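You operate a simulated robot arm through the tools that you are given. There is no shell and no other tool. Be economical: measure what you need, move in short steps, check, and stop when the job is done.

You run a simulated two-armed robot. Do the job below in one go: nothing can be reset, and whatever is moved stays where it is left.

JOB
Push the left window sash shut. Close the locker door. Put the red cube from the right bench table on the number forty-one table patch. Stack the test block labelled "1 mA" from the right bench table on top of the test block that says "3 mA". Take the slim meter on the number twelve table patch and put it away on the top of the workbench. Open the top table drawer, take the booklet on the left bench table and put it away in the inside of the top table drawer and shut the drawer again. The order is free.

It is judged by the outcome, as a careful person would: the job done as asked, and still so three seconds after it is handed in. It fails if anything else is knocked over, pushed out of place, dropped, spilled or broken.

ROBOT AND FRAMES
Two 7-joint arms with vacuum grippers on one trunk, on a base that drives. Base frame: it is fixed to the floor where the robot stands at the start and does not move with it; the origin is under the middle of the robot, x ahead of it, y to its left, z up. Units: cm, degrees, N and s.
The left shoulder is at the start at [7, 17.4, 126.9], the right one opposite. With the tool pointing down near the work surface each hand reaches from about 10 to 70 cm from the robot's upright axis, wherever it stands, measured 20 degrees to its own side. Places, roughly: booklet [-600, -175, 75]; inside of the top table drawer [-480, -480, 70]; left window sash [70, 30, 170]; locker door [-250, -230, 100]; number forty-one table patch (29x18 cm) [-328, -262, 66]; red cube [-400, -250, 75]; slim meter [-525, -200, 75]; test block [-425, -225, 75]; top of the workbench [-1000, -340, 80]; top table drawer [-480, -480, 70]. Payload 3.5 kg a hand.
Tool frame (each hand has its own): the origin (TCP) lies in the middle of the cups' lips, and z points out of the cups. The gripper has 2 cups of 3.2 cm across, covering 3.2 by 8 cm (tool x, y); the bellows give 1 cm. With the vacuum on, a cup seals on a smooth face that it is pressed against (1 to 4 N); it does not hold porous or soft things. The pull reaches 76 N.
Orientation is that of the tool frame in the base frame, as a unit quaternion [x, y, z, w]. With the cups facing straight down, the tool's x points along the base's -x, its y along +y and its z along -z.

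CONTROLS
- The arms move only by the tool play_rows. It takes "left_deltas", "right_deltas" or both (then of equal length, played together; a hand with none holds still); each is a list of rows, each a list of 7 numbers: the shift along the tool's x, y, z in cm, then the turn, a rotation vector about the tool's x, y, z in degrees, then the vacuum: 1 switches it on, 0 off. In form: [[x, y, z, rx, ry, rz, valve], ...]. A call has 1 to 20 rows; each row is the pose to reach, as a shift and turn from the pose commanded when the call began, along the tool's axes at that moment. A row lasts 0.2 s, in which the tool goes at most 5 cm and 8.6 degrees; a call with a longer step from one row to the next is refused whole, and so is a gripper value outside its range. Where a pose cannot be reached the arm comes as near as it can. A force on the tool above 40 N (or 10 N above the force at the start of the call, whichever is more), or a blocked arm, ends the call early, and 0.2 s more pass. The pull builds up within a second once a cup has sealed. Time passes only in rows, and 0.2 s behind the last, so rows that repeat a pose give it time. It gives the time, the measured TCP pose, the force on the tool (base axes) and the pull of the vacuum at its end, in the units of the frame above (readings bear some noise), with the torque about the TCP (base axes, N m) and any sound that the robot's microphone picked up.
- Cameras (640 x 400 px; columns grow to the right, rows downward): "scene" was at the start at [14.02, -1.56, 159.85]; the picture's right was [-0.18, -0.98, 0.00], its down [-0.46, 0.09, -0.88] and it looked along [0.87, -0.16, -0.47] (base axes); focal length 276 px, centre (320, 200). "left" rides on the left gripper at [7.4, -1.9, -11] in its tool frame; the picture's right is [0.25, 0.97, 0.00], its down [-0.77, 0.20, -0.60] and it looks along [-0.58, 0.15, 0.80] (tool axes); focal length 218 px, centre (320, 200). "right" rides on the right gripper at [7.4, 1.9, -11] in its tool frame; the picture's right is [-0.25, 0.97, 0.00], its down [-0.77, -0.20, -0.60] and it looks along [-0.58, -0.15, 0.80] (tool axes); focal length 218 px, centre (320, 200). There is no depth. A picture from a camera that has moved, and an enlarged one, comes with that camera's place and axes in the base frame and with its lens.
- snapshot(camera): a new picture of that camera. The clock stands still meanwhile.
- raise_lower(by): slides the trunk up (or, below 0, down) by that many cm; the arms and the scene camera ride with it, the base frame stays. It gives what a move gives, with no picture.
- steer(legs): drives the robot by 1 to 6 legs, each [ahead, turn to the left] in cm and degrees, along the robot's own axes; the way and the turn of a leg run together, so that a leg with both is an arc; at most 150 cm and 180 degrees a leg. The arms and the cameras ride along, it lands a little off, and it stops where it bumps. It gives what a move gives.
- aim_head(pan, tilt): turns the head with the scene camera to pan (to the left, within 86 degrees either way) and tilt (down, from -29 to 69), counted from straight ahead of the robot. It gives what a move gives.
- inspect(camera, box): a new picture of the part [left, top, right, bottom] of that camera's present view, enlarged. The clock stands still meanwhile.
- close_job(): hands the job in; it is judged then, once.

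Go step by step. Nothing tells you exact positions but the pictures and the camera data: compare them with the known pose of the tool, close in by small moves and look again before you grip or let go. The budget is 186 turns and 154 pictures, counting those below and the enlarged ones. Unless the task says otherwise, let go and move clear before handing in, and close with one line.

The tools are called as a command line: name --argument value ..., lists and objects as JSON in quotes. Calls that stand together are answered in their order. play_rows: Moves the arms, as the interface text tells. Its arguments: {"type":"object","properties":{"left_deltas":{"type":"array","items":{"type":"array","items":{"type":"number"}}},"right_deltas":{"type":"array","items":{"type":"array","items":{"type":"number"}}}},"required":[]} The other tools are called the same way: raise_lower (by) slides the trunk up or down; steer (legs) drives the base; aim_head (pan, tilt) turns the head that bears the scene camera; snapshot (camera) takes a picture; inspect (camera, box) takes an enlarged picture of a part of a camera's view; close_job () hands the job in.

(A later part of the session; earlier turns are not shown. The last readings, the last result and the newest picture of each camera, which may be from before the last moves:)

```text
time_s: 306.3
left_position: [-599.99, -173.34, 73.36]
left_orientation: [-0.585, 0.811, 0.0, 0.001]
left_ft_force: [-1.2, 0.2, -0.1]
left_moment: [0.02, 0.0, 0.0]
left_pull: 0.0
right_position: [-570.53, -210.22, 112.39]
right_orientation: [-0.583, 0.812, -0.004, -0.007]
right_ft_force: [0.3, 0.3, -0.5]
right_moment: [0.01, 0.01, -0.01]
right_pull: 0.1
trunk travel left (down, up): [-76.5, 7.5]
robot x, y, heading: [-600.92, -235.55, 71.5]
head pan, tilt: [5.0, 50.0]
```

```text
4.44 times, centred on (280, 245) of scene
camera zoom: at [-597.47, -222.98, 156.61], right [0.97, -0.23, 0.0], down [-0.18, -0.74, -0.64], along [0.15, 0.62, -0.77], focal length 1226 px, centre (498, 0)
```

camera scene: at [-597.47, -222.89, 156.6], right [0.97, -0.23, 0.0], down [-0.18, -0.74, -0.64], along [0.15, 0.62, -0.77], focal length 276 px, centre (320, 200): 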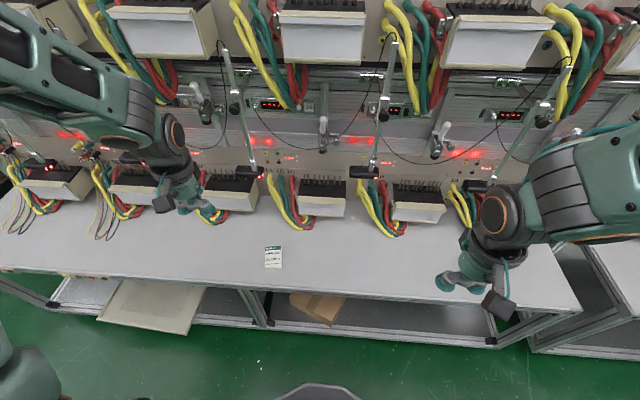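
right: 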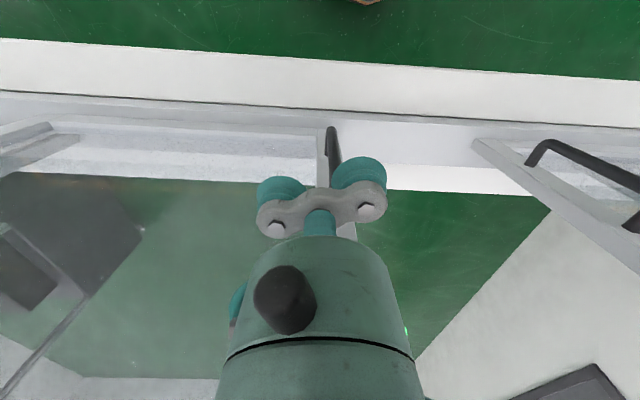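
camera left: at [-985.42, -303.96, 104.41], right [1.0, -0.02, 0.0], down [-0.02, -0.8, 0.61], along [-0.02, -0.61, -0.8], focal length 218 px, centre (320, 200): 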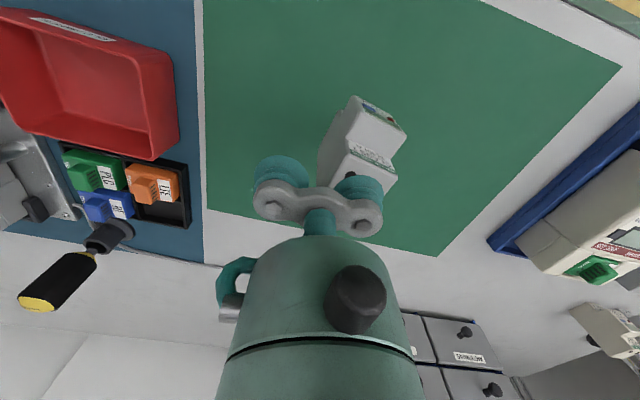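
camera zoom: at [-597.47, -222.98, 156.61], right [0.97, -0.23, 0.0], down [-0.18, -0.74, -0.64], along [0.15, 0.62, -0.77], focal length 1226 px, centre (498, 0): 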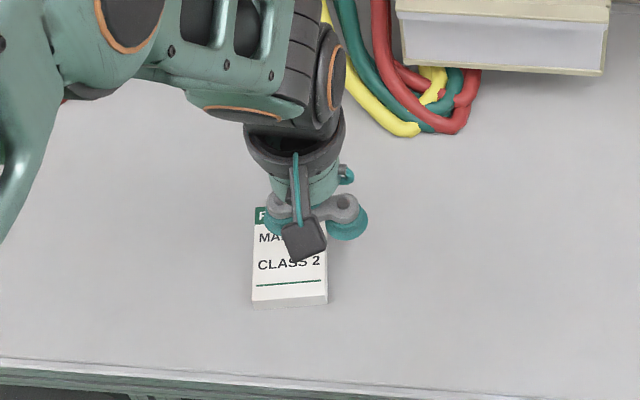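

play_rows --left_deltas '[[0.3, 0.4, 2, 0, 0, 0, 1], [0.3, 0.4, 4, 0, 0, 0, 1], [0.3, 0.4, 5, 0, 0, 0, 1], [0.3, 0.4, 5.6, 0, 0, 0, 1], [0.3, 0.4, 6, 0, 0, 0, 1], [0.3, 0.4, 6.4, 0, 0, 0, 1], [0.3, 0.4, 6.4, 0, 0, 0, 1], [0.3, 0.4, 6.4, 0, 0, 0, 1], [0.3, 0.4, 6.4, 0, 0, 0, 1]]'

```text
time_s: 308.3
left_position: [-600.43, -173.39, 67.04]
left_orientation: [-0.586, 0.811, 0.001, 0.002]
left_ft_force: [-0.9, 10.3, 24.1]
left_moment: [0.14, 0.95, -0.03]
left_pull: 37.7
right_position: [-570.61, -210.37, 112.56]
right_orientation: [-0.584, 0.812, -0.004, -0.006]
right_ft_force: [0.1, 0.5, -1.3]
right_moment: [-0.03, 0.02, 0.02]
right_pull: 0.0
trunk travel left (down, up): [-76.5, 7.5]
robot x, y, heading: [-601.05, -235.35, 71.5]
head pan, tilt: [5.0, 50.0]
```

Sealed. I lift, retract, and drive over to the drawer desk.

play_rows --left_deltas '[[0, 0, -0.5, 0, 0, 0, 1], [0, 0, -2, 0, 0, 0, 1], [0, 0, -5, 0, 0, 0, 1], [0, 0, -9, 0, 0, 0, 1], [0, 0, -13, 0, 0, 0, 1], [0, 0, -17, 0, 0, 0, 1], [0, 0, -21, 0, 0, 0, 1], [3, 1, -24, 0, 0, 0, 1], [6, 2, -27, 0, 0, 0, 1], [9, 3, -30, 0, 0, 0, 1], [12, 4, -33, 0, 0, 0, 1], [15, 5, -36, 0, 0, 0, 1], [18, 6, -39, 0, 0, 0, 1]]'

steer --legs '[[-40, 0], [0, -100.2], [96, 0], [95, 0], [0, -77.8]]'

aim_head --pan 0 --tilt 32

snapshot --camera "scene"

```text
time_s: 311.1
left_position: [-611.78, -189.08, 106.13]
left_orientation: [-0.584, 0.811, 0.0, 0.002]
left_ft_force: [-0.6, 0.1, 0.2]
left_moment: [0.21, 0.7, 0.06]
left_pull: 37.5
right_position: [-570.49, -210.47, 112.51]
right_orientation: [-0.583, 0.813, -0.004, -0.006]
right_ft_force: [0.4, -0.2, -1.6]
right_moment: [-0.01, 0.01, 0.03]
right_pull: 0.1
trunk travel left (down, up): [-76.5, 7.5]
robot x, y, heading: [-600.71, -235.59, 71.6]
head pan, tilt: [5.0, 50.0]
```

```text
time_s: 330.3
left_position: [-435.26, -409.74, 106.01]
left_orientation: [0.8, 0.599, 0.0, 0.0]
left_ft_force: [0.1, 0.2, -0.2]
left_moment: [-0.18, -0.7, 0.06]
left_pull: 38.1
right_position: [-477.18, -389.92, 112.39]
right_orientation: [0.802, 0.597, 0.006, -0.005]
right_ft_force: [0.1, 0.1, 0.5]
right_moment: [0.0, 0.01, 0.03]
right_pull: 0.0
trunk travel left (down, up): [-76.5, 7.5]
robot x, y, heading: [-448.12, -363.31, -106.4]
head pan, tilt: [5.0, 50.0]
```

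```text
time_s: 331.1
left_position: [-435.33, -409.81, 106.03]
left_orientation: [0.8, 0.6, -0.001, 0.0]
left_ft_force: [0.2, 0.5, -0.8]
left_moment: [-0.13, -0.69, 0.05]
left_pull: 37.6
right_position: [-477.12, -389.9, 112.38]
right_orientation: [0.802, 0.597, 0.007, -0.004]
right_ft_force: [0.2, 1.0, -0.7]
right_moment: [0.05, 0.02, -0.01]
right_pull: 0.0
trunk travel left (down, up): [-76.5, 7.5]
robot x, y, heading: [-447.46, -363.91, -106.3]
head pan, tilt: [0.0, 32.0]
```

```text
68 pictures are left
camera scene: at [-451.63, -376.97, 159.24], right [-0.96, 0.28, 0.0], down [0.15, 0.51, -0.85], along [-0.24, -0.81, -0.53], focal length 276 px, centre (320, 200)
```

scene: 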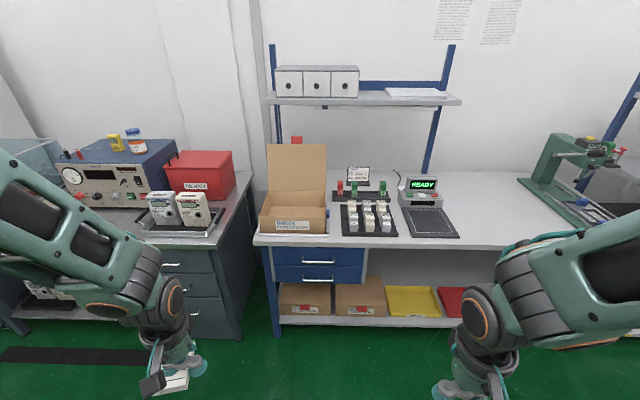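

The top blue drawer under the packing table matches the given place. I zoom in.

inspect --camera "scene" --box '[250, 220, 390, 310]'

```text
4.44 times, centred on (320, 265) of scene
camera zoom: at [-451.63, -376.97, 159.24], right [-0.96, 0.28, 0.0], down [0.15, 0.51, -0.85], along [-0.24, -0.81, -0.53], focal length 1226 px, centre (320, -89)
```

zoom: 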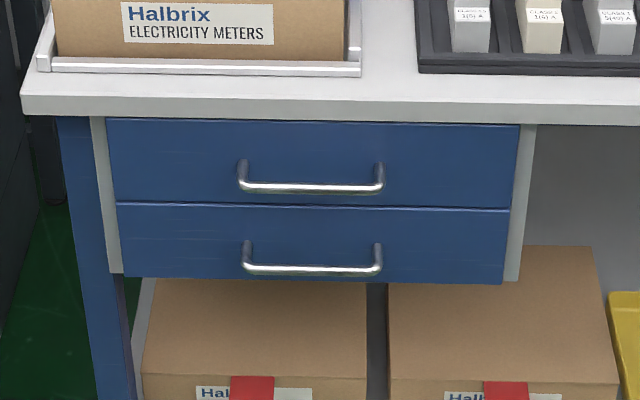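

Drawer front is ~42×10 cm with a central bar handle, near (-477,-466), z≈70; I'll grip right of the handle by suction and pull by reversing. I lower the trunk and turn the right hand to face forward.

raise_lower --by -30

play_rows --right_deltas '[[-2.5, 0, 0, 0, -8.2, 0, 0], [-5, 0, 0, 0, -16.4, 0, 0], [-7.5, 0, 0, 0, -24.6, 0, 0], [-10, 0, 0, 0, -32.8, 0, 0], [-12.5, 0, 0, 0, -41, 0, 0], [-15, 0, 1, 0, -49.2, 0, 0], [-17.5, 0, 2, 0, -57.4, 0, 0], [-20, 0, 3, 0, -65.6, 0, 0], [-22.5, 0, 4, 0, -73.8, 0, 0], [-25, 0, 5, 0, -82, 0, 0], [-27.5, 0, 6, 0, -90, 0, 0], [-27.5, 0, 6, 0, -90, 0, 0]]'

snapshot --camera "scene"

```text
time_s: 334.1
left_position: [-435.26, -409.74, 76.05]
left_orientation: [0.8, 0.599, -0.002, 0.0]
left_ft_force: [-0.1, -0.5, -1.1]
left_moment: [-0.15, -0.66, 0.04]
left_pull: 37.9
right_position: [-477.1, -389.99, 82.41]
right_orientation: [0.803, 0.597, 0.006, -0.004]
right_ft_force: [0.0, 0.2, 0.4]
right_moment: [0.01, 0.02, -0.02]
right_pull: 0.1
trunk travel left (down, up): [-46.5, 37.5]
robot x, y, heading: [-447.39, -363.6, -106.6]
head pan, tilt: [0.0, 32.0]
```

```text
time_s: 336.7
left_position: [-435.32, -409.67, 75.83]
left_orientation: [0.8, 0.6, 0.0, -0.001]
left_ft_force: [-0.3, -0.5, -1.2]
left_moment: [-0.18, -0.66, 0.02]
left_pull: 37.8
right_position: [-484.9, -415.39, 77.43]
right_orientation: [0.61, 0.455, -0.52, 0.388]
right_ft_force: [0.3, 0.3, 0.7]
right_moment: [0.0, 0.0, 0.0]
right_pull: 0.1
right hand out of reach, approached as far as the arm can: row 2, 3, 4, 5, 10, 11, 12
trunk travel left (down, up): [-46.5, 37.5]
robot x, y, heading: [-447.51, -363.65, -106.6]
head pan, tilt: [0.0, 32.0]
```

```text
66 pictures are left
camera scene: at [-451.62, -377.0, 129.24], right [-0.96, 0.28, 0.0], down [0.15, 0.51, -0.85], along [-0.24, -0.81, -0.53], focal length 276 px, centre (320, 200)
```

scene: 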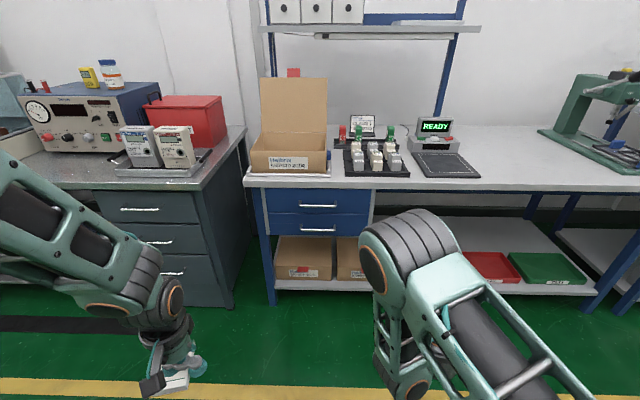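

play_rows --right_deltas '[[1.5, 0, 2, 0, -2, 0, 0], [3, 0, 4, 0, -4, 0, 0], [4, 0, 6, 0, -6, 0, 0], [5, 0, 8, 0, -8.1, 0, 0], [5, 0, 8, 0, -8.1, 0, 0]]'

inspect --camera "scene" --box '[230, 160, 410, 260]'

snapshot --camera "right"

```text
time_s: 337.9
left_position: [-435.25, -409.74, 76.01]
left_orientation: [0.8, 0.6, -0.002, 0.0]
left_ft_force: [0.7, 0.2, -0.4]
left_moment: [-0.17, -0.66, 0.05]
left_pull: 37.6
right_position: [-486.85, -422.39, 71.17]
right_orientation: [0.572, 0.426, -0.562, 0.418]
right_ft_force: [0.4, -0.2, 0.1]
right_moment: [0.0, 0.0, -0.02]
right_pull: 0.1
trunk travel left (down, up): [-46.5, 37.5]
robot x, y, heading: [-447.23, -363.82, -106.5]
head pan, tilt: [0.0, 32.0]
```

```text
3.56 times, centred on (320, 210) of scene
camera zoom: at [-451.57, -376.96, 129.25], right [-0.96, 0.28, 0.0], down [0.15, 0.51, -0.85], along [-0.24, -0.81, -0.53], focal length 980 px, centre (320, 164)
```

zoom: 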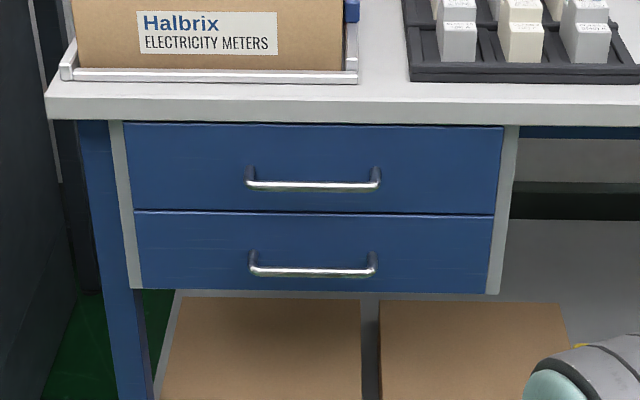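

```text
64 pictures are left
camera right: at [-481.86, -412.18, 63.93], right [0.93, -0.28, 0.25], down [-0.02, 0.62, 0.78], along [-0.38, -0.73, 0.57], focal length 218 px, centre (320, 200)
```

right: 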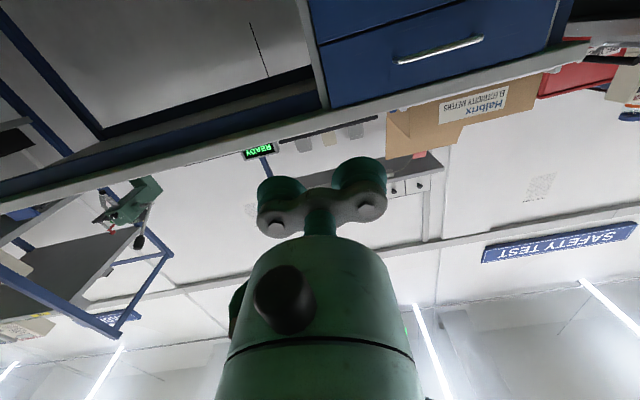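

Triangulated: drawer front plane at (-477,-465.5), z 65–76.6. I shift the right hand left to clear the handle, then drive 26 cm ahead.

play_rows --right_deltas '[[0, 2.5, 0, 0, 0, 0, 0], [0, 5, 0, 0, 0, 0, 0], [-0.3, 7.4, 0, 0, -0.5, 0, 0], [-0.3, 7.4, 0, 0, -0.5, 0, 0]]'

steer --legs '[[26, 0]]'

aim_head --pan -5 --tilt 45

snapshot --camera "scene"

snapshot --camera "right"

```text
time_s: 338.9
left_position: [-435.32, -409.95, 76.03]
left_orientation: [0.8, 0.599, -0.001, 0.0]
left_ft_force: [-0.4, -1.3, -0.6]
left_moment: [-0.19, -0.64, 0.05]
left_pull: 37.9
right_position: [-479.66, -424.48, 71.47]
right_orientation: [0.57, 0.424, -0.564, 0.42]
right_ft_force: [-0.3, 0.2, -0.1]
right_moment: [0.0, 0.04, -0.03]
right_pull: 0.1
trunk travel left (down, up): [-46.5, 37.5]
robot x, y, heading: [-448.1, -363.76, -106.4]
head pan, tilt: [0.0, 32.0]
```

```text
time_s: 340.7
left_position: [-442.51, -434.87, 75.94]
left_orientation: [0.799, 0.601, -0.002, -0.001]
left_ft_force: [0.4, 0.7, -0.7]
left_moment: [-0.16, -0.66, 0.07]
left_pull: 37.9
right_position: [-486.75, -449.62, 71.51]
right_orientation: [0.569, 0.426, -0.563, 0.421]
right_ft_force: [-0.5, -0.1, 0.7]
right_moment: [0.0, 0.03, 0.0]
right_pull: 0.2
trunk travel left (down, up): [-46.5, 37.5]
robot x, y, heading: [-455.27, -388.5, -106.3]
head pan, tilt: [0.0, 32.0]
```

```text
time_s: 341.5
left_position: [-442.49, -434.68, 76.04]
left_orientation: [0.8, 0.6, -0.001, 0.0]
left_ft_force: [-0.4, 0.1, 0.1]
left_moment: [-0.14, -0.68, 0.06]
left_pull: 38.2
right_position: [-486.9, -449.54, 71.67]
right_orientation: [0.569, 0.425, -0.564, 0.421]
right_ft_force: [0.0, 0.3, 0.1]
right_moment: [-0.03, 0.0, 0.01]
right_pull: 0.0
trunk travel left (down, up): [-46.5, 37.5]
robot x, y, heading: [-454.96, -388.62, -106.7]
head pan, tilt: [-5.0, 45.0]
```

```text
63 pictures are left
camera scene: at [-459.34, -401.01, 127.31], right [-0.93, 0.36, 0.0], down [0.26, 0.66, -0.71], along [-0.26, -0.66, -0.71], focal length 276 px, centre (320, 200)
```

scene: 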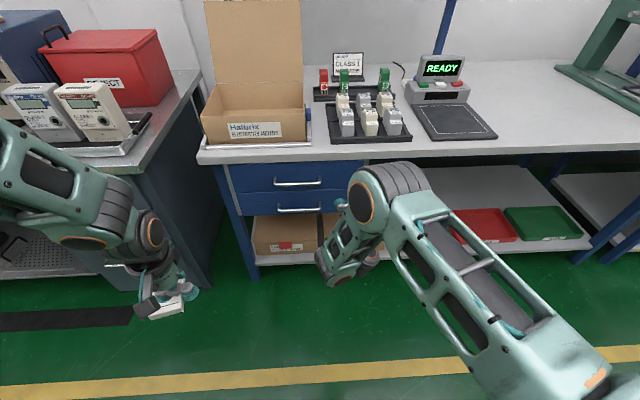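

```text
62 pictures are left
camera right: at [-481.87, -439.48, 64.14], right [0.93, -0.28, 0.25], down [-0.02, 0.63, 0.78], along [-0.37, -0.73, 0.58], focal length 218 px, centre (320, 200)
```

right: 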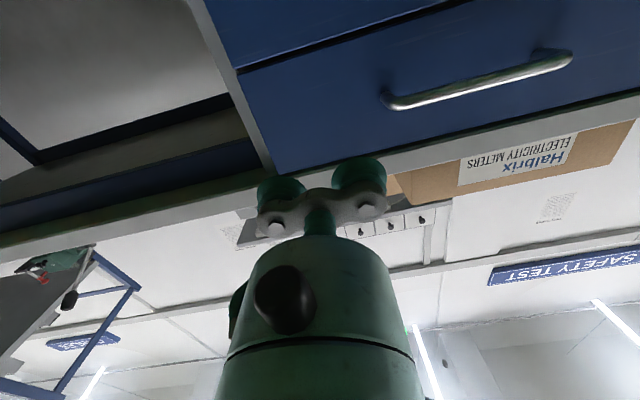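

The contact point is well centred between the handle and the drawer's edge. I advance and seal.

play_rows --right_deltas '[[0, 0, 3, 0, 0, 0, 0], [0, 0, 6, 0, 0, 0, 0], [0, 0, 9, 0, 0, 0, 1], [0, 0, 10.5, 0, 0, 0, 1], [0, 0, 11.3, 0, 0, 0, 1], [0, 0, 11.8, 0, 0, 0, 1], [0, 0, 12.3, 0, 0, 0, 1], [0, 0, 12.8, 0, 0, 0, 1], [0, 0, 13.2, 0, 0, 0, 1], [0, 0, 13.2, 0, 0, 0, 1], [0, 0, 13.2, 0, 0, 0, 1]]'

```text
time_s: 343.9
left_position: [-442.45, -434.56, 76.11]
left_orientation: [0.799, 0.601, -0.003, 0.001]
left_ft_force: [0.3, 0.9, 0.2]
left_moment: [-0.18, -0.68, 0.04]
left_pull: 37.8
right_position: [-490.4, -461.98, 71.4]
right_orientation: [0.569, 0.426, -0.563, 0.422]
right_ft_force: [13.2, 34.1, -8.3]
right_moment: [-0.17, -0.01, 0.15]
right_pull: 75.4
trunk travel left (down, up): [-46.5, 37.5]
robot x, y, heading: [-454.94, -388.61, -106.3]
head pan, tilt: [-5.0, 45.0]
```

Sealed with both cups. I pull gently with the arm first.

play_rows --right_deltas '[[0, 0, -0.7, 0, 0, 0, 1], [0, 0, -1.4, 0, 0, 0, 1], [0, 0, -2.2, 0, 0, 0, 1], [0, 0, -3, 0, 0, 0, 1], [0, 0, -4, 0, 0, 0, 1], [0, 0, -5, 0, 0, 0, 1], [0, 0, -6, 0, 0, 0, 1], [0, 0, -7, 0, 0, 0, 1], [0, 0, -8, 0, 0, 0, 1], [0, 0, -9, 0, 0, 0, 1], [0, 0, -10, 0, 0, 0, 1], [0, 0, -10, 0, 0, 0, 1]]'

snapshot --camera "scene"

```text
time_s: 346.5
left_position: [-442.32, -434.79, 75.86]
left_orientation: [0.799, 0.601, -0.002, -0.001]
left_ft_force: [-0.8, 0.2, -0.9]
left_moment: [-0.16, -0.62, 0.02]
left_pull: 38.4
right_position: [-487.38, -452.56, 71.3]
right_orientation: [0.568, 0.427, -0.563, 0.421]
right_ft_force: [29.5, -9.2, -4.4]
right_moment: [-0.2, -0.11, -0.41]
right_pull: 75.6
trunk travel left (down, up): [-46.5, 37.5]
robot x, y, heading: [-455.3, -388.55, -106.2]
head pan, tilt: [-5.0, 45.0]
```

```text
61 pictures are left
camera scene: at [-458.96, -401.16, 127.3], right [-0.93, 0.36, 0.0], down [0.25, 0.66, -0.71], along [-0.26, -0.66, -0.71], focal length 276 px, centre (320, 200)
```

scene: 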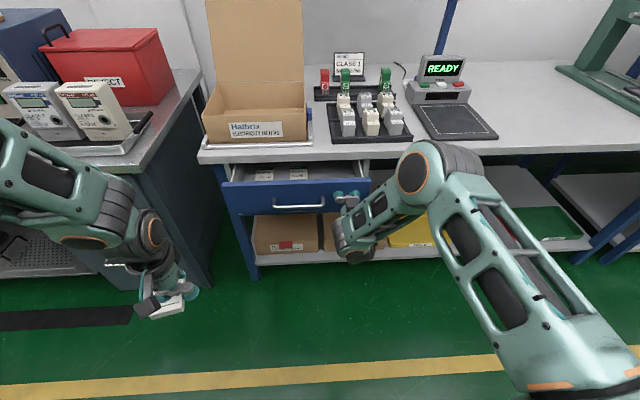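

Drawer is opening. I relieve the sideways force and reverse the base to open it further.

play_rows --right_deltas '[[0, 0.4, 0, 0, 0, 0, 1], [0, 0.8, -0.5, 0, 0, 0, 1], [0, 0.8, -0.5, 0, 0, 0, 1]]'

steer --legs '[[-9, 0]]'

```text
time_s: 347.3
left_position: [-442.67, -434.72, 76.06]
left_orientation: [0.8, 0.6, -0.001, 0.001]
left_ft_force: [-0.2, 0.0, 0.2]
left_moment: [-0.16, -0.65, 0.03]
left_pull: 37.8
right_position: [-487.25, -452.36, 71.38]
right_orientation: [0.57, 0.424, -0.566, 0.417]
right_ft_force: [-20.3, 6.3, -0.3]
right_moment: [-0.16, -0.44, -0.2]
right_pull: 75.7
trunk travel left (down, up): [-46.5, 37.5]
robot x, y, heading: [-455.04, -388.57, -106.4]
head pan, tilt: [-5.0, 45.0]
```

```text
time_s: 348.4
left_position: [-440.09, -426.11, 75.99]
left_orientation: [0.799, 0.601, -0.001, 0.0]
left_ft_force: [0.3, 0.0, -0.6]
left_moment: [-0.13, -0.63, 0.02]
left_pull: 38.0
right_position: [-484.21, -443.45, 71.35]
right_orientation: [0.571, 0.424, -0.563, 0.42]
right_ft_force: [-2.1, 1.7, -9.5]
right_moment: [-0.08, 0.47, -0.08]
right_pull: 75.9
trunk travel left (down, up): [-46.5, 37.5]
robot x, y, heading: [-452.58, -380.15, -105.9]
head pan, tilt: [-5.0, 45.0]
```

steer --legs '[[-8, 0]]'

snapshot --camera "scene"

```text
time_s: 349.5
left_position: [-437.65, -418.22, 76.04]
left_orientation: [0.799, 0.601, -0.001, -0.002]
left_ft_force: [-0.7, 0.0, 0.1]
left_moment: [-0.2, -0.67, 0.03]
left_pull: 37.9
right_position: [-481.61, -435.88, 71.29]
right_orientation: [0.569, 0.426, -0.563, 0.422]
right_ft_force: [5.5, -2.2, -5.8]
right_moment: [-0.28, -0.21, -0.36]
right_pull: 76.2
trunk travel left (down, up): [-46.5, 37.5]
robot x, y, heading: [-450.3, -372.09, -106.0]
head pan, tilt: [-5.0, 45.0]
```

```text
60 pictures are left
camera scene: at [-454.43, -384.46, 127.31], right [-0.93, 0.36, 0.0], down [0.26, 0.66, -0.71], along [-0.26, -0.66, -0.71], focal length 276 px, centre (320, 200)
```

scene: 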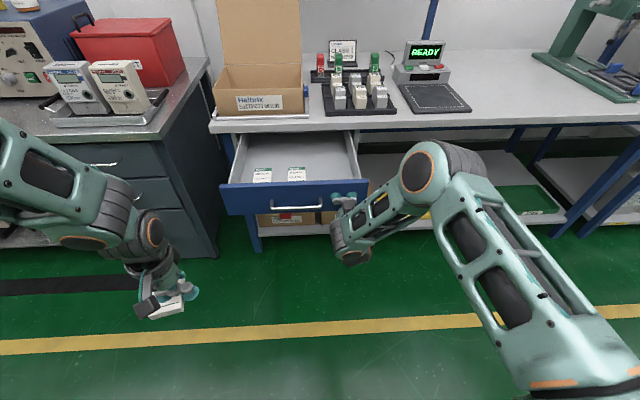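

Drawer is open ~26 cm; inside are two other booklets and free space on the right. I release the right hand and retract it.

play_rows --right_deltas '[[0, 0, 0, 0, 0, 0, 0], [0, 0, 0, 0, 0, 0, 0], [0, 0, 0, 0, 0, 0, 0], [0, 0, 0, 0, 0, 0, 0], [0, 0, -1, 0, 0, 0, 0], [0, -1, -3, 0, 0, 0, 0], [0, -4, -6, 0, 0, 0, 0], [0, -8, -8, 0, 0, 0, 0], [0, -12, -8, 0, 0, 0, 0], [-3, -15, -8, 0, 0, 0, 0], [-6, -18, -8, 0, 0, 0, 0], [-9, -20, -8, 0, 0, 0, 0], [-12, -22, -8, 0, 0, 0, 0]]'

aim_head --pan 0 --tilt 45

snapshot --camera "scene"

```text
time_s: 352.3
left_position: [-437.58, -418.3, 76.02]
left_orientation: [0.799, 0.601, 0.0, -0.001]
left_ft_force: [1.0, 0.5, -0.5]
left_moment: [-0.12, -0.62, 0.09]
left_pull: 38.2
right_position: [-500.67, -422.3, 83.6]
right_orientation: [0.57, 0.426, -0.562, 0.422]
right_ft_force: [0.1, 0.0, 0.5]
right_moment: [0.02, 0.01, 0.0]
right_pull: 0.0
trunk travel left (down, up): [-46.5, 37.5]
robot x, y, heading: [-450.68, -372.26, -106.1]
head pan, tilt: [-5.0, 45.0]
```

```text
time_s: 352.9
left_position: [-437.59, -418.19, 76.02]
left_orientation: [0.799, 0.601, -0.001, -0.001]
left_ft_force: [1.1, 0.0, -0.2]
left_moment: [-0.17, -0.65, 0.03]
left_pull: 37.8
right_position: [-500.75, -422.12, 83.41]
right_orientation: [0.57, 0.426, -0.561, 0.422]
right_ft_force: [-0.2, 0.4, 0.0]
right_moment: [-0.02, -0.01, 0.01]
right_pull: 0.1
trunk travel left (down, up): [-46.5, 37.5]
robot x, y, heading: [-450.3, -371.81, -106.0]
head pan, tilt: [0.0, 45.0]
```

```text
59 pictures are left
camera scene: at [-453.86, -384.73, 127.3], right [-0.96, 0.28, 0.0], down [0.2, 0.68, -0.71], along [-0.2, -0.68, -0.71], focal length 276 px, centre (320, 200)
```

scene: 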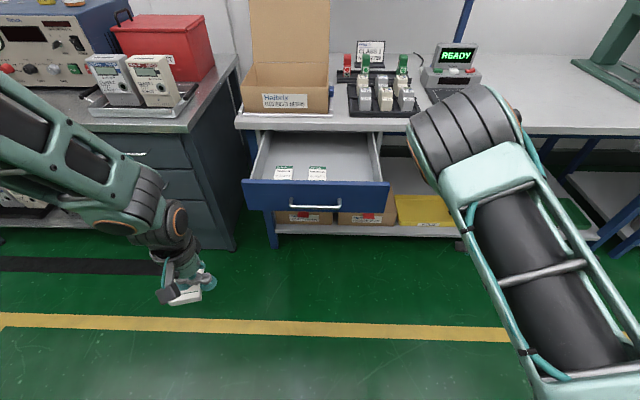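

I fold the right hand back to pointing down and near me, before driving forward.

play_rows --right_deltas '[[-1, 0, -2.3, 0, 8.2, 0, 0], [-2, 0, -4.6, 0, 16.4, 0, 0], [-3, 0, -6.9, 0, 24.6, 0, 0], [-4, 0, -9.2, 0, 32.8, 0, 0], [-5, 0, -11.5, 0, 41, 0, 0], [-6, 0, -13.8, 0, 49.2, 0, 0], [-7, 0, -16.1, 0, 57.4, 0, 0], [-8, 0, -18.4, 0, 65.6, 0, 0], [-9, 0, -20.7, 0, 73.8, 0, 0], [-10, 0, -23, 0, 82, 0, 0], [-10, 0, -25, 0, 90, 0, 0], [-10, 0, -25, 0, 90, 0, 0]]'

raise_lower --by 20

aim_head --pan 0 --tilt 50

snapshot --camera "scene"

```text
time_s: 355.5
left_position: [-437.68, -418.27, 75.95]
left_orientation: [0.799, 0.601, 0.0, 0.0]
left_ft_force: [0.4, 0.3, -0.8]
left_moment: [-0.17, -0.67, 0.05]
left_pull: 37.6
right_position: [-496.57, -384.93, 60.24]
right_orientation: [0.806, 0.586, -0.079, -0.01]
right_ft_force: [-0.3, -0.1, 0.4]
right_moment: [0.01, -0.03, 0.03]
right_pull: 0.1
right hand out of reach, approached as far as the arm can: row 1, 2, 3, 4, 5, 6, 7, 8, 9, 10, 11, 12
trunk travel left (down, up): [-46.5, 37.5]
robot x, y, heading: [-450.37, -372.25, -106.0]
head pan, tilt: [0.0, 45.0]
```

```text
time_s: 357.7
left_position: [-437.59, -418.34, 96.0]
left_orientation: [0.799, 0.601, -0.001, 0.0]
left_ft_force: [0.8, 0.7, 0.1]
left_moment: [-0.14, -0.67, 0.04]
left_pull: 37.7
right_position: [-496.73, -384.5, 80.06]
right_orientation: [0.806, 0.586, -0.077, -0.013]
right_ft_force: [0.0, 0.4, -0.4]
right_moment: [-0.03, 0.04, 0.02]
right_pull: 0.0
trunk travel left (down, up): [-66.5, 17.5]
robot x, y, heading: [-450.06, -372.37, -106.0]
head pan, tilt: [0.0, 45.0]
```

```text
time_s: 358.4
left_position: [-437.68, -418.29, 95.94]
left_orientation: [0.799, 0.601, -0.002, 0.001]
left_ft_force: [0.5, 0.1, -0.6]
left_moment: [-0.13, -0.67, 0.03]
left_pull: 38.0
right_position: [-496.66, -384.48, 80.14]
right_orientation: [0.807, 0.586, -0.077, -0.014]
right_ft_force: [-0.2, -0.7, 1.1]
right_moment: [0.02, 0.0, -0.02]
right_pull: 0.0
trunk travel left (down, up): [-66.5, 17.5]
robot x, y, heading: [-450.09, -372.26, -106.3]
head pan, tilt: [0.0, 50.0]
```

```text
58 pictures are left
camera scene: at [-453.73, -384.33, 146.61], right [-0.96, 0.28, 0.0], down [0.21, 0.74, -0.64], along [-0.18, -0.62, -0.77], focal length 276 px, centre (320, 200)
```

scene: 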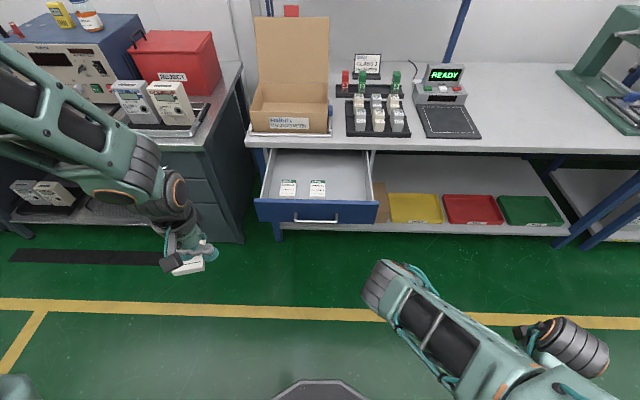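

I drive 18 cm forward so the drawer interior is within the left hand's reach.

steer --legs '[[18, 0]]'

snapshot --camera "scene"

```text
time_s: 359.9
left_position: [-442.74, -435.8, 96.02]
left_orientation: [0.799, 0.602, -0.001, -0.001]
left_ft_force: [0.1, 0.0, -0.1]
left_moment: [-0.15, -0.67, 0.01]
left_pull: 37.3
right_position: [-501.88, -402.06, 79.99]
right_orientation: [0.806, 0.586, -0.075, -0.015]
right_ft_force: [-0.9, -0.2, -0.5]
right_moment: [0.01, -0.01, 0.0]
right_pull: 0.1
trunk travel left (down, up): [-66.5, 17.5]
robot x, y, heading: [-454.99, -389.8, -106.0]
head pan, tilt: [0.0, 50.0]
```

```text
57 pictures are left
camera scene: at [-458.81, -401.88, 146.61], right [-0.96, 0.28, 0.0], down [0.21, 0.74, -0.64], along [-0.18, -0.62, -0.77], focal length 276 px, centre (320, 200)
```

scene: 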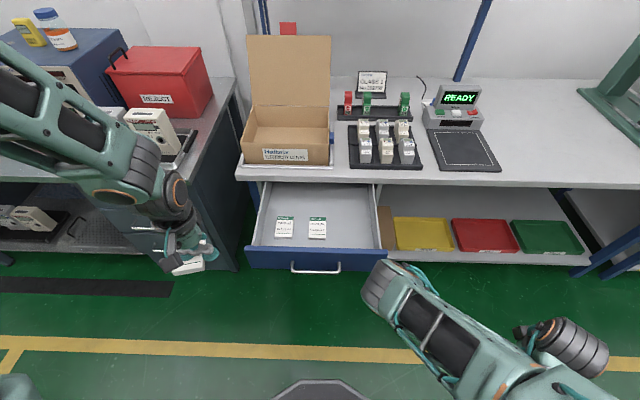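

I carry the booklet over the free right part of the drawer.

play_rows --left_deltas '[[-4, -1, 0, 0, 0, 0, 1], [-8, -3, 0, 0, 0, 0, 1], [-12, -5, 0, 0, 0, 0, 1], [-15, -8, 0, 0, 0, 0, 1], [-17, -12, 0, 0, 0, 0, 1], [-19, -16, 0, 0, 0, 0, 1], [-20.5, -20, 0, 0, 0, 0, 1], [-22, -24, 0, 0, 0, 0, 1], [-23, -28, 0, 0, 0, 0, 1], [-23.8, -32, 0, 0, 0, 0, 1], [-23.8, -35, 0, 0, 0, 0, 1], [-23.8, -35.5, 4, 0, 0, 0, 1], [-23.8, -35.5, 8, 0, 0, 0, 1], [-23.8, -35.5, 8, 0, 0, 0, 1]]'

snapshot --camera "scene"

snapshot --camera "left"

```text
time_s: 362.9
left_position: [-480.11, -445.38, 89.08]
left_orientation: [0.799, 0.602, 0.0, 0.001]
left_ft_force: [1.0, -1.0, -0.8]
left_moment: [-0.14, -0.61, 0.03]
left_pull: 37.8
left hand out of reach, approached as far as the arm can: row 10, 11, 12, 13, 14
right_position: [-501.84, -401.95, 80.19]
right_orientation: [0.808, 0.584, -0.077, -0.015]
right_ft_force: [-0.2, 0.3, -0.4]
right_moment: [0.02, -0.01, 0.0]
right_pull: 0.0
trunk travel left (down, up): [-66.5, 17.5]
robot x, y, heading: [-455.02, -389.96, -106.2]
head pan, tilt: [0.0, 50.0]
```

```text
56 pictures are left
camera scene: at [-458.81, -401.75, 146.62], right [-0.96, 0.28, 0.0], down [0.21, 0.74, -0.64], along [-0.18, -0.62, -0.77], focal length 276 px, centre (320, 200)
```

scene: 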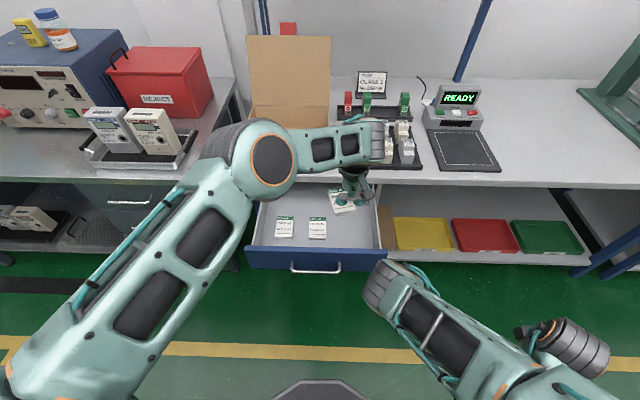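

```text
55 pictures are left
camera left: at [-479.83, -437.76, 100.1], right [1.0, -0.02, 0.0], down [-0.02, -0.8, 0.61], along [-0.02, -0.61, -0.8], focal length 218 px, centre (320, 200)
```

left: 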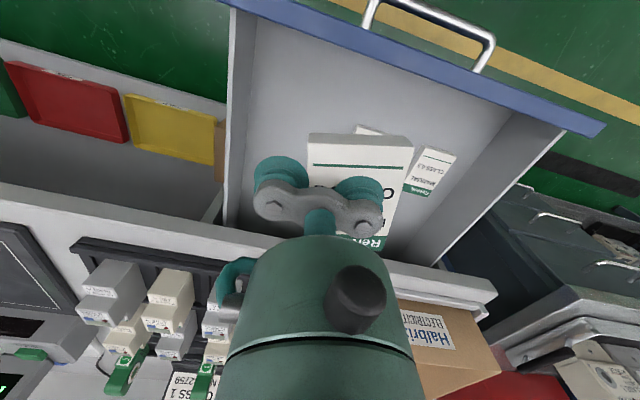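

The arm is near its reach limit, so I turn the base slightly right to shift the booklet away from its neighbour.

steer --legs '[[0, -4]]'

play_rows --left_deltas '[[0, 0, 4, 0, 0, 0, 1], [0, 0, 8, 0, 0, 0, 1], [0, 0, 11, 0, 0, 0, 1], [0, 0, 12, 0, 0, 0, 1], [0, 0, 12, 0, 0, 0, 1]]'

snapshot --camera "left"

inspect --camera "scene" --box '[230, 160, 410, 290]'

```text
time_s: 363.7
left_position: [-483.74, -443.86, 89.11]
left_orientation: [0.819, 0.574, -0.001, 0.001]
left_ft_force: [1.0, 0.6, -0.9]
left_moment: [-0.21, -0.66, 0.01]
left_pull: 37.9
right_position: [-502.68, -398.7, 80.12]
right_orientation: [0.827, 0.556, -0.076, -0.019]
right_ft_force: [0.0, 0.3, -0.1]
right_moment: [-0.02, 0.01, 0.01]
right_pull: 0.1
trunk travel left (down, up): [-66.5, 17.5]
robot x, y, heading: [-455.09, -389.92, -110.2]
head pan, tilt: [0.0, 50.0]
```

```text
time_s: 364.9
left_position: [-482.51, -443.16, 78.79]
left_orientation: [0.819, 0.573, -0.001, 0.001]
left_ft_force: [0.3, 0.0, -1.7]
left_moment: [-0.2, -0.58, 0.02]
left_pull: 38.0
left hand out of reach, approached as far as the arm can: row 1, 2, 3, 4, 5
right_position: [-502.71, -398.71, 80.37]
right_orientation: [0.827, 0.556, -0.076, -0.02]
right_ft_force: [-0.6, 0.3, 0.2]
right_moment: [-0.04, -0.01, -0.01]
right_pull: 0.0
trunk travel left (down, up): [-66.5, 17.5]
robot x, y, heading: [-455.28, -389.24, -110.0]
head pan, tilt: [0.0, 50.0]
```

```text
54 pictures are left
camera left: at [-481.74, -435.47, 89.85], right [1.0, -0.09, 0.0], down [-0.07, -0.79, 0.61], along [-0.06, -0.6, -0.8], focal length 218 px, centre (320, 200)
```

left: 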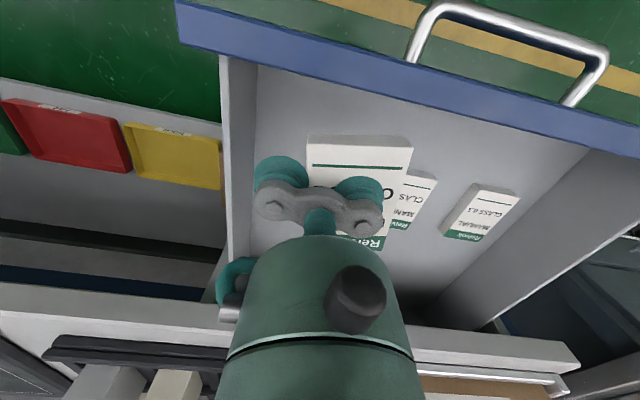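

```text
3.08 times, centred on (320, 225) of scene
camera zoom: at [-459.57, -401.59, 146.61], right [-0.94, 0.34, 0.0], down [0.26, 0.72, -0.64], along [-0.22, -0.6, -0.77], focal length 848 px, centre (320, 123)
```

zoom: 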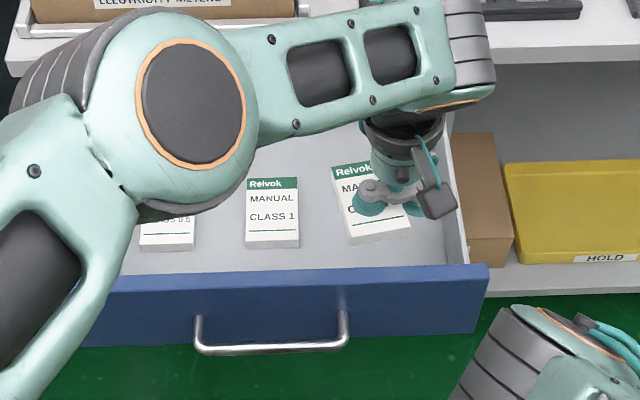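

The booklet's near edge is tight to the drawer front; I drive 5 cm forward, then lower with the trunk.

steer --legs '[[5, 0]]'

raise_lower --by -5

inspect --camera "scene" --box '[230, 160, 430, 310]'

snapshot --camera "left"

```text
time_s: 365.9
left_position: [-484.26, -447.98, 78.8]
left_orientation: [0.82, 0.573, -0.001, 0.0]
left_ft_force: [0.3, -0.3, -1.0]
left_moment: [-0.21, -0.61, 0.06]
left_pull: 38.0
right_position: [-504.36, -403.39, 80.09]
right_orientation: [0.827, 0.556, -0.076, -0.019]
right_ft_force: [0.0, -0.1, 0.2]
right_moment: [0.0, -0.03, 0.0]
right_pull: 0.1
trunk travel left (down, up): [-66.5, 17.5]
robot x, y, heading: [-457.07, -394.86, -110.3]
head pan, tilt: [0.0, 50.0]
```

```text
time_s: 366.8
left_position: [-484.28, -447.81, 73.94]
left_orientation: [0.819, 0.573, -0.001, 0.001]
left_ft_force: [0.2, -0.6, -0.7]
left_moment: [-0.2, -0.63, 0.03]
left_pull: 37.8
right_position: [-504.45, -403.28, 75.24]
right_orientation: [0.827, 0.556, -0.077, -0.02]
right_ft_force: [0.3, 0.7, 0.0]
right_moment: [0.01, 0.01, -0.02]
right_pull: 0.2
trunk travel left (down, up): [-61.5, 22.5]
robot x, y, heading: [-456.75, -394.77, -109.9]
head pan, tilt: [0.0, 50.0]
```

```text
2.67 times, centred on (330, 235) of scene
camera zoom: at [-461.36, -406.27, 141.62], right [-0.94, 0.34, 0.0], down [0.26, 0.72, -0.64], along [-0.22, -0.6, -0.77], focal length 735 px, centre (293, 107)
```

zoom: 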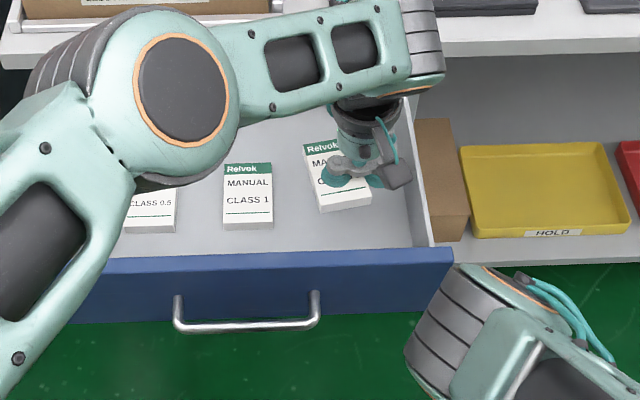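

```text
51 pictures are left
camera left: at [-483.53, -440.16, 84.89], right [1.0, -0.09, 0.0], down [-0.07, -0.79, 0.61], along [-0.06, -0.6, -0.8], focal length 218 px, centre (320, 200)
```

left: 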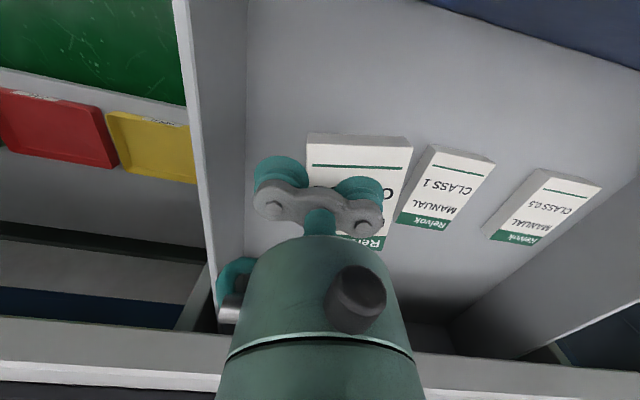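

raise_lower --by -4

play_rows --left_deltas '[[0, 0, 0.4, 0, 0, 0, 1], [0, 0, 0.8, 0, 0, 0, 1], [0, 0, 1.2, 0, 0, 0, 1], [0, 0, 1.6, 0, 0, 0, 1], [0, 0, 1.6, 0, 0, 0, 1]]'

inspect --camera "scene" --box '[230, 160, 430, 310]'

```text
time_s: 367.6
left_position: [-484.2, -447.77, 69.92]
left_orientation: [0.82, 0.573, 0.0, 0.0]
left_ft_force: [-0.2, -0.4, -0.9]
left_moment: [-0.17, -0.61, 0.05]
left_pull: 38.0
right_position: [-504.48, -403.38, 71.12]
right_orientation: [0.827, 0.556, -0.076, -0.019]
right_ft_force: [-0.1, 0.4, 0.8]
right_moment: [-0.01, -0.02, 0.03]
right_pull: 0.1
trunk travel left (down, up): [-57.5, 26.5]
robot x, y, heading: [-457.0, -394.49, -110.0]
head pan, tilt: [0.0, 50.0]
```

```text
time_s: 368.8
left_position: [-484.29, -447.88, 68.2]
left_orientation: [0.82, 0.573, -0.001, 0.001]
left_ft_force: [0.9, 0.0, -0.6]
left_moment: [-0.16, -0.64, -0.02]
left_pull: 38.0
right_position: [-504.38, -403.41, 71.16]
right_orientation: [0.828, 0.556, -0.076, -0.019]
right_ft_force: [0.2, 0.3, -0.3]
right_moment: [-0.03, -0.02, 0.03]
right_pull: 0.0
trunk travel left (down, up): [-57.5, 26.5]
robot x, y, heading: [-456.81, -394.81, -110.0]
head pan, tilt: [0.0, 50.0]
```

```text
2.67 times, centred on (330, 235) of scene
camera zoom: at [-461.39, -406.32, 137.61], right [-0.94, 0.34, 0.0], down [0.26, 0.72, -0.64], along [-0.22, -0.6, -0.77], focal length 735 px, centre (293, 107)
```

zoom: 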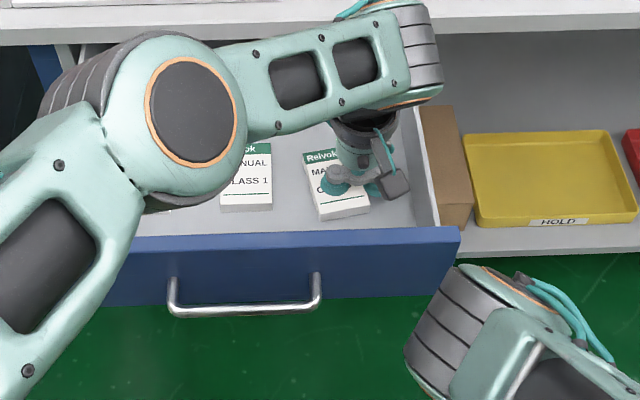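

Not yet touching; I continue down in small steps.

play_rows --left_deltas '[[0, 0, 0.4, 0, 0, 0, 1], [0, 0, 0.8, 0, 0, 0, 1], [0, 0, 1.2, 0, 0, 0, 1], [0, 0, 1.2, 0, 0, 0, 1]]'

```text
time_s: 369.8
left_position: [-483.86, -447.88, 67.84]
left_orientation: [0.82, 0.572, -0.001, 0.0]
left_ft_force: [-2.0, 0.2, 5.6]
left_moment: [-0.19, -0.54, 0.02]
left_pull: 38.0
left hand out of reach, approached as far as the arm can: row 1, 2, 3, 4
right_position: [-504.37, -403.35, 71.03]
right_orientation: [0.827, 0.556, -0.076, -0.019]
right_ft_force: [-0.9, 0.1, 0.2]
right_moment: [0.01, 0.0, -0.01]
right_pull: 0.0
trunk travel left (down, up): [-57.5, 26.5]
robot x, y, heading: [-456.97, -394.55, -110.1]
head pan, tilt: [0.0, 50.0]
```

Contact. I release and rise straight up.

play_rows --left_deltas '[[0, 0, 0, 0, 0, 0, 0], [0, 0, 0, 0, 0, 0, 0], [0, 0, 0, 0, 0, 0, 0], [0, 0, 0, 0, 0, 0, 0], [0, 0, -0.5, 0, 0, 0, 0], [0, 0, -2, 0, 0, 0, 0], [0, 0, -5, 0, 0, 0, 0], [0, 0, -9, 0, 0, 0, 0], [0, 0, -13, 0, 0, 0, 0], [0, 0, -17, 0, 0, 0, 0], [0, 0, -21, 0, 0, 0, 0], [0, 2, -24, 0, 0, 0, 0]]'

snapshot --camera "left"

```text
time_s: 372.4
left_position: [-481.82, -448.18, 91.88]
left_orientation: [0.82, 0.573, -0.001, -0.001]
left_ft_force: [1.2, -0.1, 0.1]
left_moment: [0.0, 0.0, 0.01]
left_pull: 0.1
right_position: [-504.37, -403.39, 71.13]
right_orientation: [0.827, 0.557, -0.077, -0.02]
right_ft_force: [0.0, 0.0, 0.6]
right_moment: [-0.01, -0.01, 0.0]
right_pull: 0.0
trunk travel left (down, up): [-57.5, 26.5]
robot x, y, heading: [-456.49, -394.61, -110.0]
head pan, tilt: [0.0, 50.0]
```

```text
49 pictures are left
camera left: at [-481.11, -440.52, 102.77], right [1.0, -0.09, 0.0], down [-0.07, -0.79, 0.61], along [-0.06, -0.6, -0.8], focal length 218 px, centre (320, 200)
```

left: 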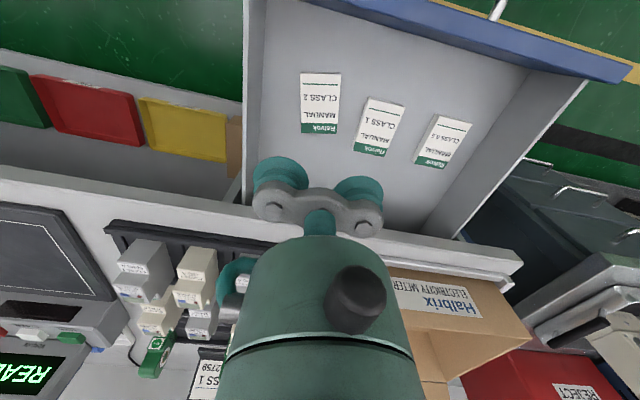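

The booklet lies in the drawer with the others. I back off and square up, then turn the left hand forward to push the drawer shut.

steer --legs '[[-30, 0], [0, 3.7]]'

play_rows --left_deltas '[[0, 1, 0, 0, -8.2, 0, 0], [0, 3, 0, 0, -16.4, 0, 0], [0, 5, 0, 0, -24.6, 0, 0], [0, 7, 0, 0, -32.8, 0, 0], [0, 9, 0, 0, -41, 0, 0], [0, 11, 1, 0, -49.2, 0, 0], [0, 13, 3, 0, -57.4, 0, 0], [0, 15, 5, 0, -65.6, 0, 0], [0, 17, 7, 0, -73.8, 0, 0], [0, 19, 9, 0, -82, 0, 0], [0, 21, 11, 0, -90, 0, 0], [0, 21, 13, 0, -90, 0, 0], [0, 21, 13, 0, -90, 0, 0]]'

snapshot --camera "scene"

```text
time_s: 374.9
left_position: [-467.86, -421.25, 91.84]
left_orientation: [0.8, 0.6, 0.0, 0.0]
left_ft_force: [0.9, 0.1, 0.7]
left_moment: [0.02, -0.01, -0.01]
left_pull: 0.1
right_position: [-493.3, -377.89, 71.16]
right_orientation: [0.808, 0.583, -0.078, -0.018]
right_ft_force: [-0.4, -0.3, 0.5]
right_moment: [-0.03, 0.01, 0.0]
right_pull: 0.0
trunk travel left (down, up): [-57.5, 26.5]
robot x, y, heading: [-446.63, -365.92, -106.3]
head pan, tilt: [0.0, 50.0]
```

```text
time_s: 377.7
left_position: [-451.89, -431.53, 83.08]
left_orientation: [0.579, 0.434, -0.552, 0.413]
left_ft_force: [0.2, 0.2, -0.1]
left_moment: [0.0, 0.01, 0.02]
left_pull: 0.1
left hand out of reach, approached as far as the arm can: row 10, 11, 12, 13
right_position: [-493.27, -377.86, 71.24]
right_orientation: [0.809, 0.583, -0.077, -0.017]
right_ft_force: [0.3, 0.4, 0.2]
right_moment: [0.03, -0.02, -0.03]
right_pull: 0.0
trunk travel left (down, up): [-57.5, 26.5]
robot x, y, heading: [-446.61, -366.06, -106.4]
head pan, tilt: [0.0, 50.0]
```

```text
48 pictures are left
camera scene: at [-450.08, -377.93, 137.62], right [-0.96, 0.28, 0.0], down [0.22, 0.73, -0.64], along [-0.18, -0.62, -0.77], focal length 276 px, centre (320, 200)
```

scene: 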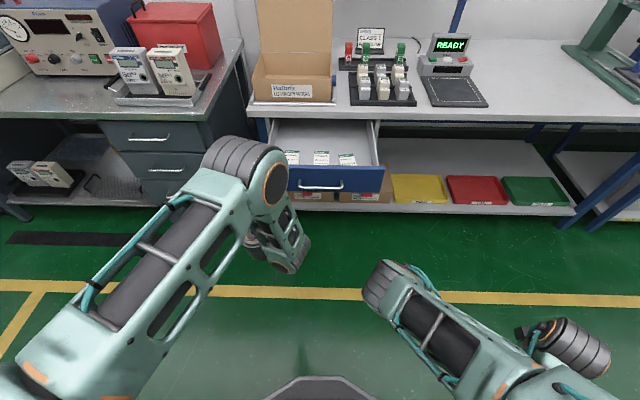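

I lower the trunk 12 cm so the cups face the drawer front left of the handle.

raise_lower --by -12

snapshot --camera "left"

snapshot --camera "scene"

```text
time_s: 379.2
left_position: [-451.75, -431.7, 70.97]
left_orientation: [0.58, 0.434, -0.553, 0.413]
left_ft_force: [0.1, -0.1, -0.2]
left_moment: [0.01, -0.02, 0.01]
left_pull: 0.0
right_position: [-493.37, -377.76, 59.24]
right_orientation: [0.808, 0.583, -0.077, -0.017]
right_ft_force: [0.7, 0.3, 0.1]
right_moment: [0.01, 0.01, 0.0]
right_pull: 0.1
trunk travel left (down, up): [-45.5, 38.5]
robot x, y, heading: [-446.58, -365.5, -106.8]
head pan, tilt: [0.0, 50.0]
```

```text
47 pictures are left
camera left: at [-450.45, -420.07, 64.13], right [0.93, -0.26, -0.25], down [0.35, 0.49, 0.8], along [-0.09, -0.83, 0.55], focal length 218 px, centre (320, 200)
```

left: 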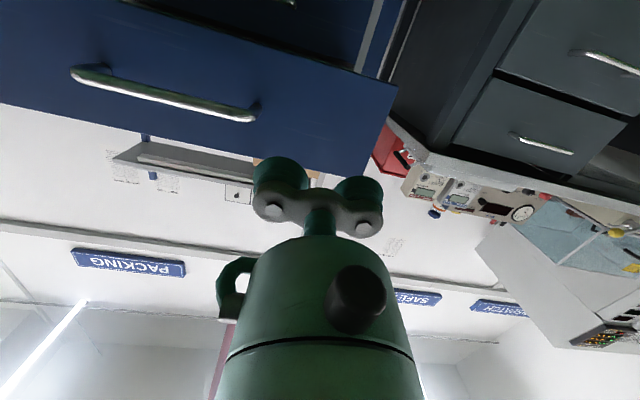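

```text
46 pictures are left
camera scene: at [-450.1, -377.97, 125.62], right [-0.96, 0.28, 0.0], down [0.22, 0.73, -0.64], along [-0.18, -0.62, -0.77], focal length 276 px, centre (320, 200)
```

scene: 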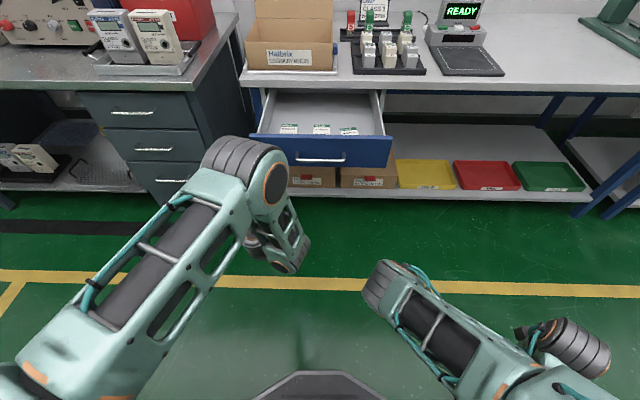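

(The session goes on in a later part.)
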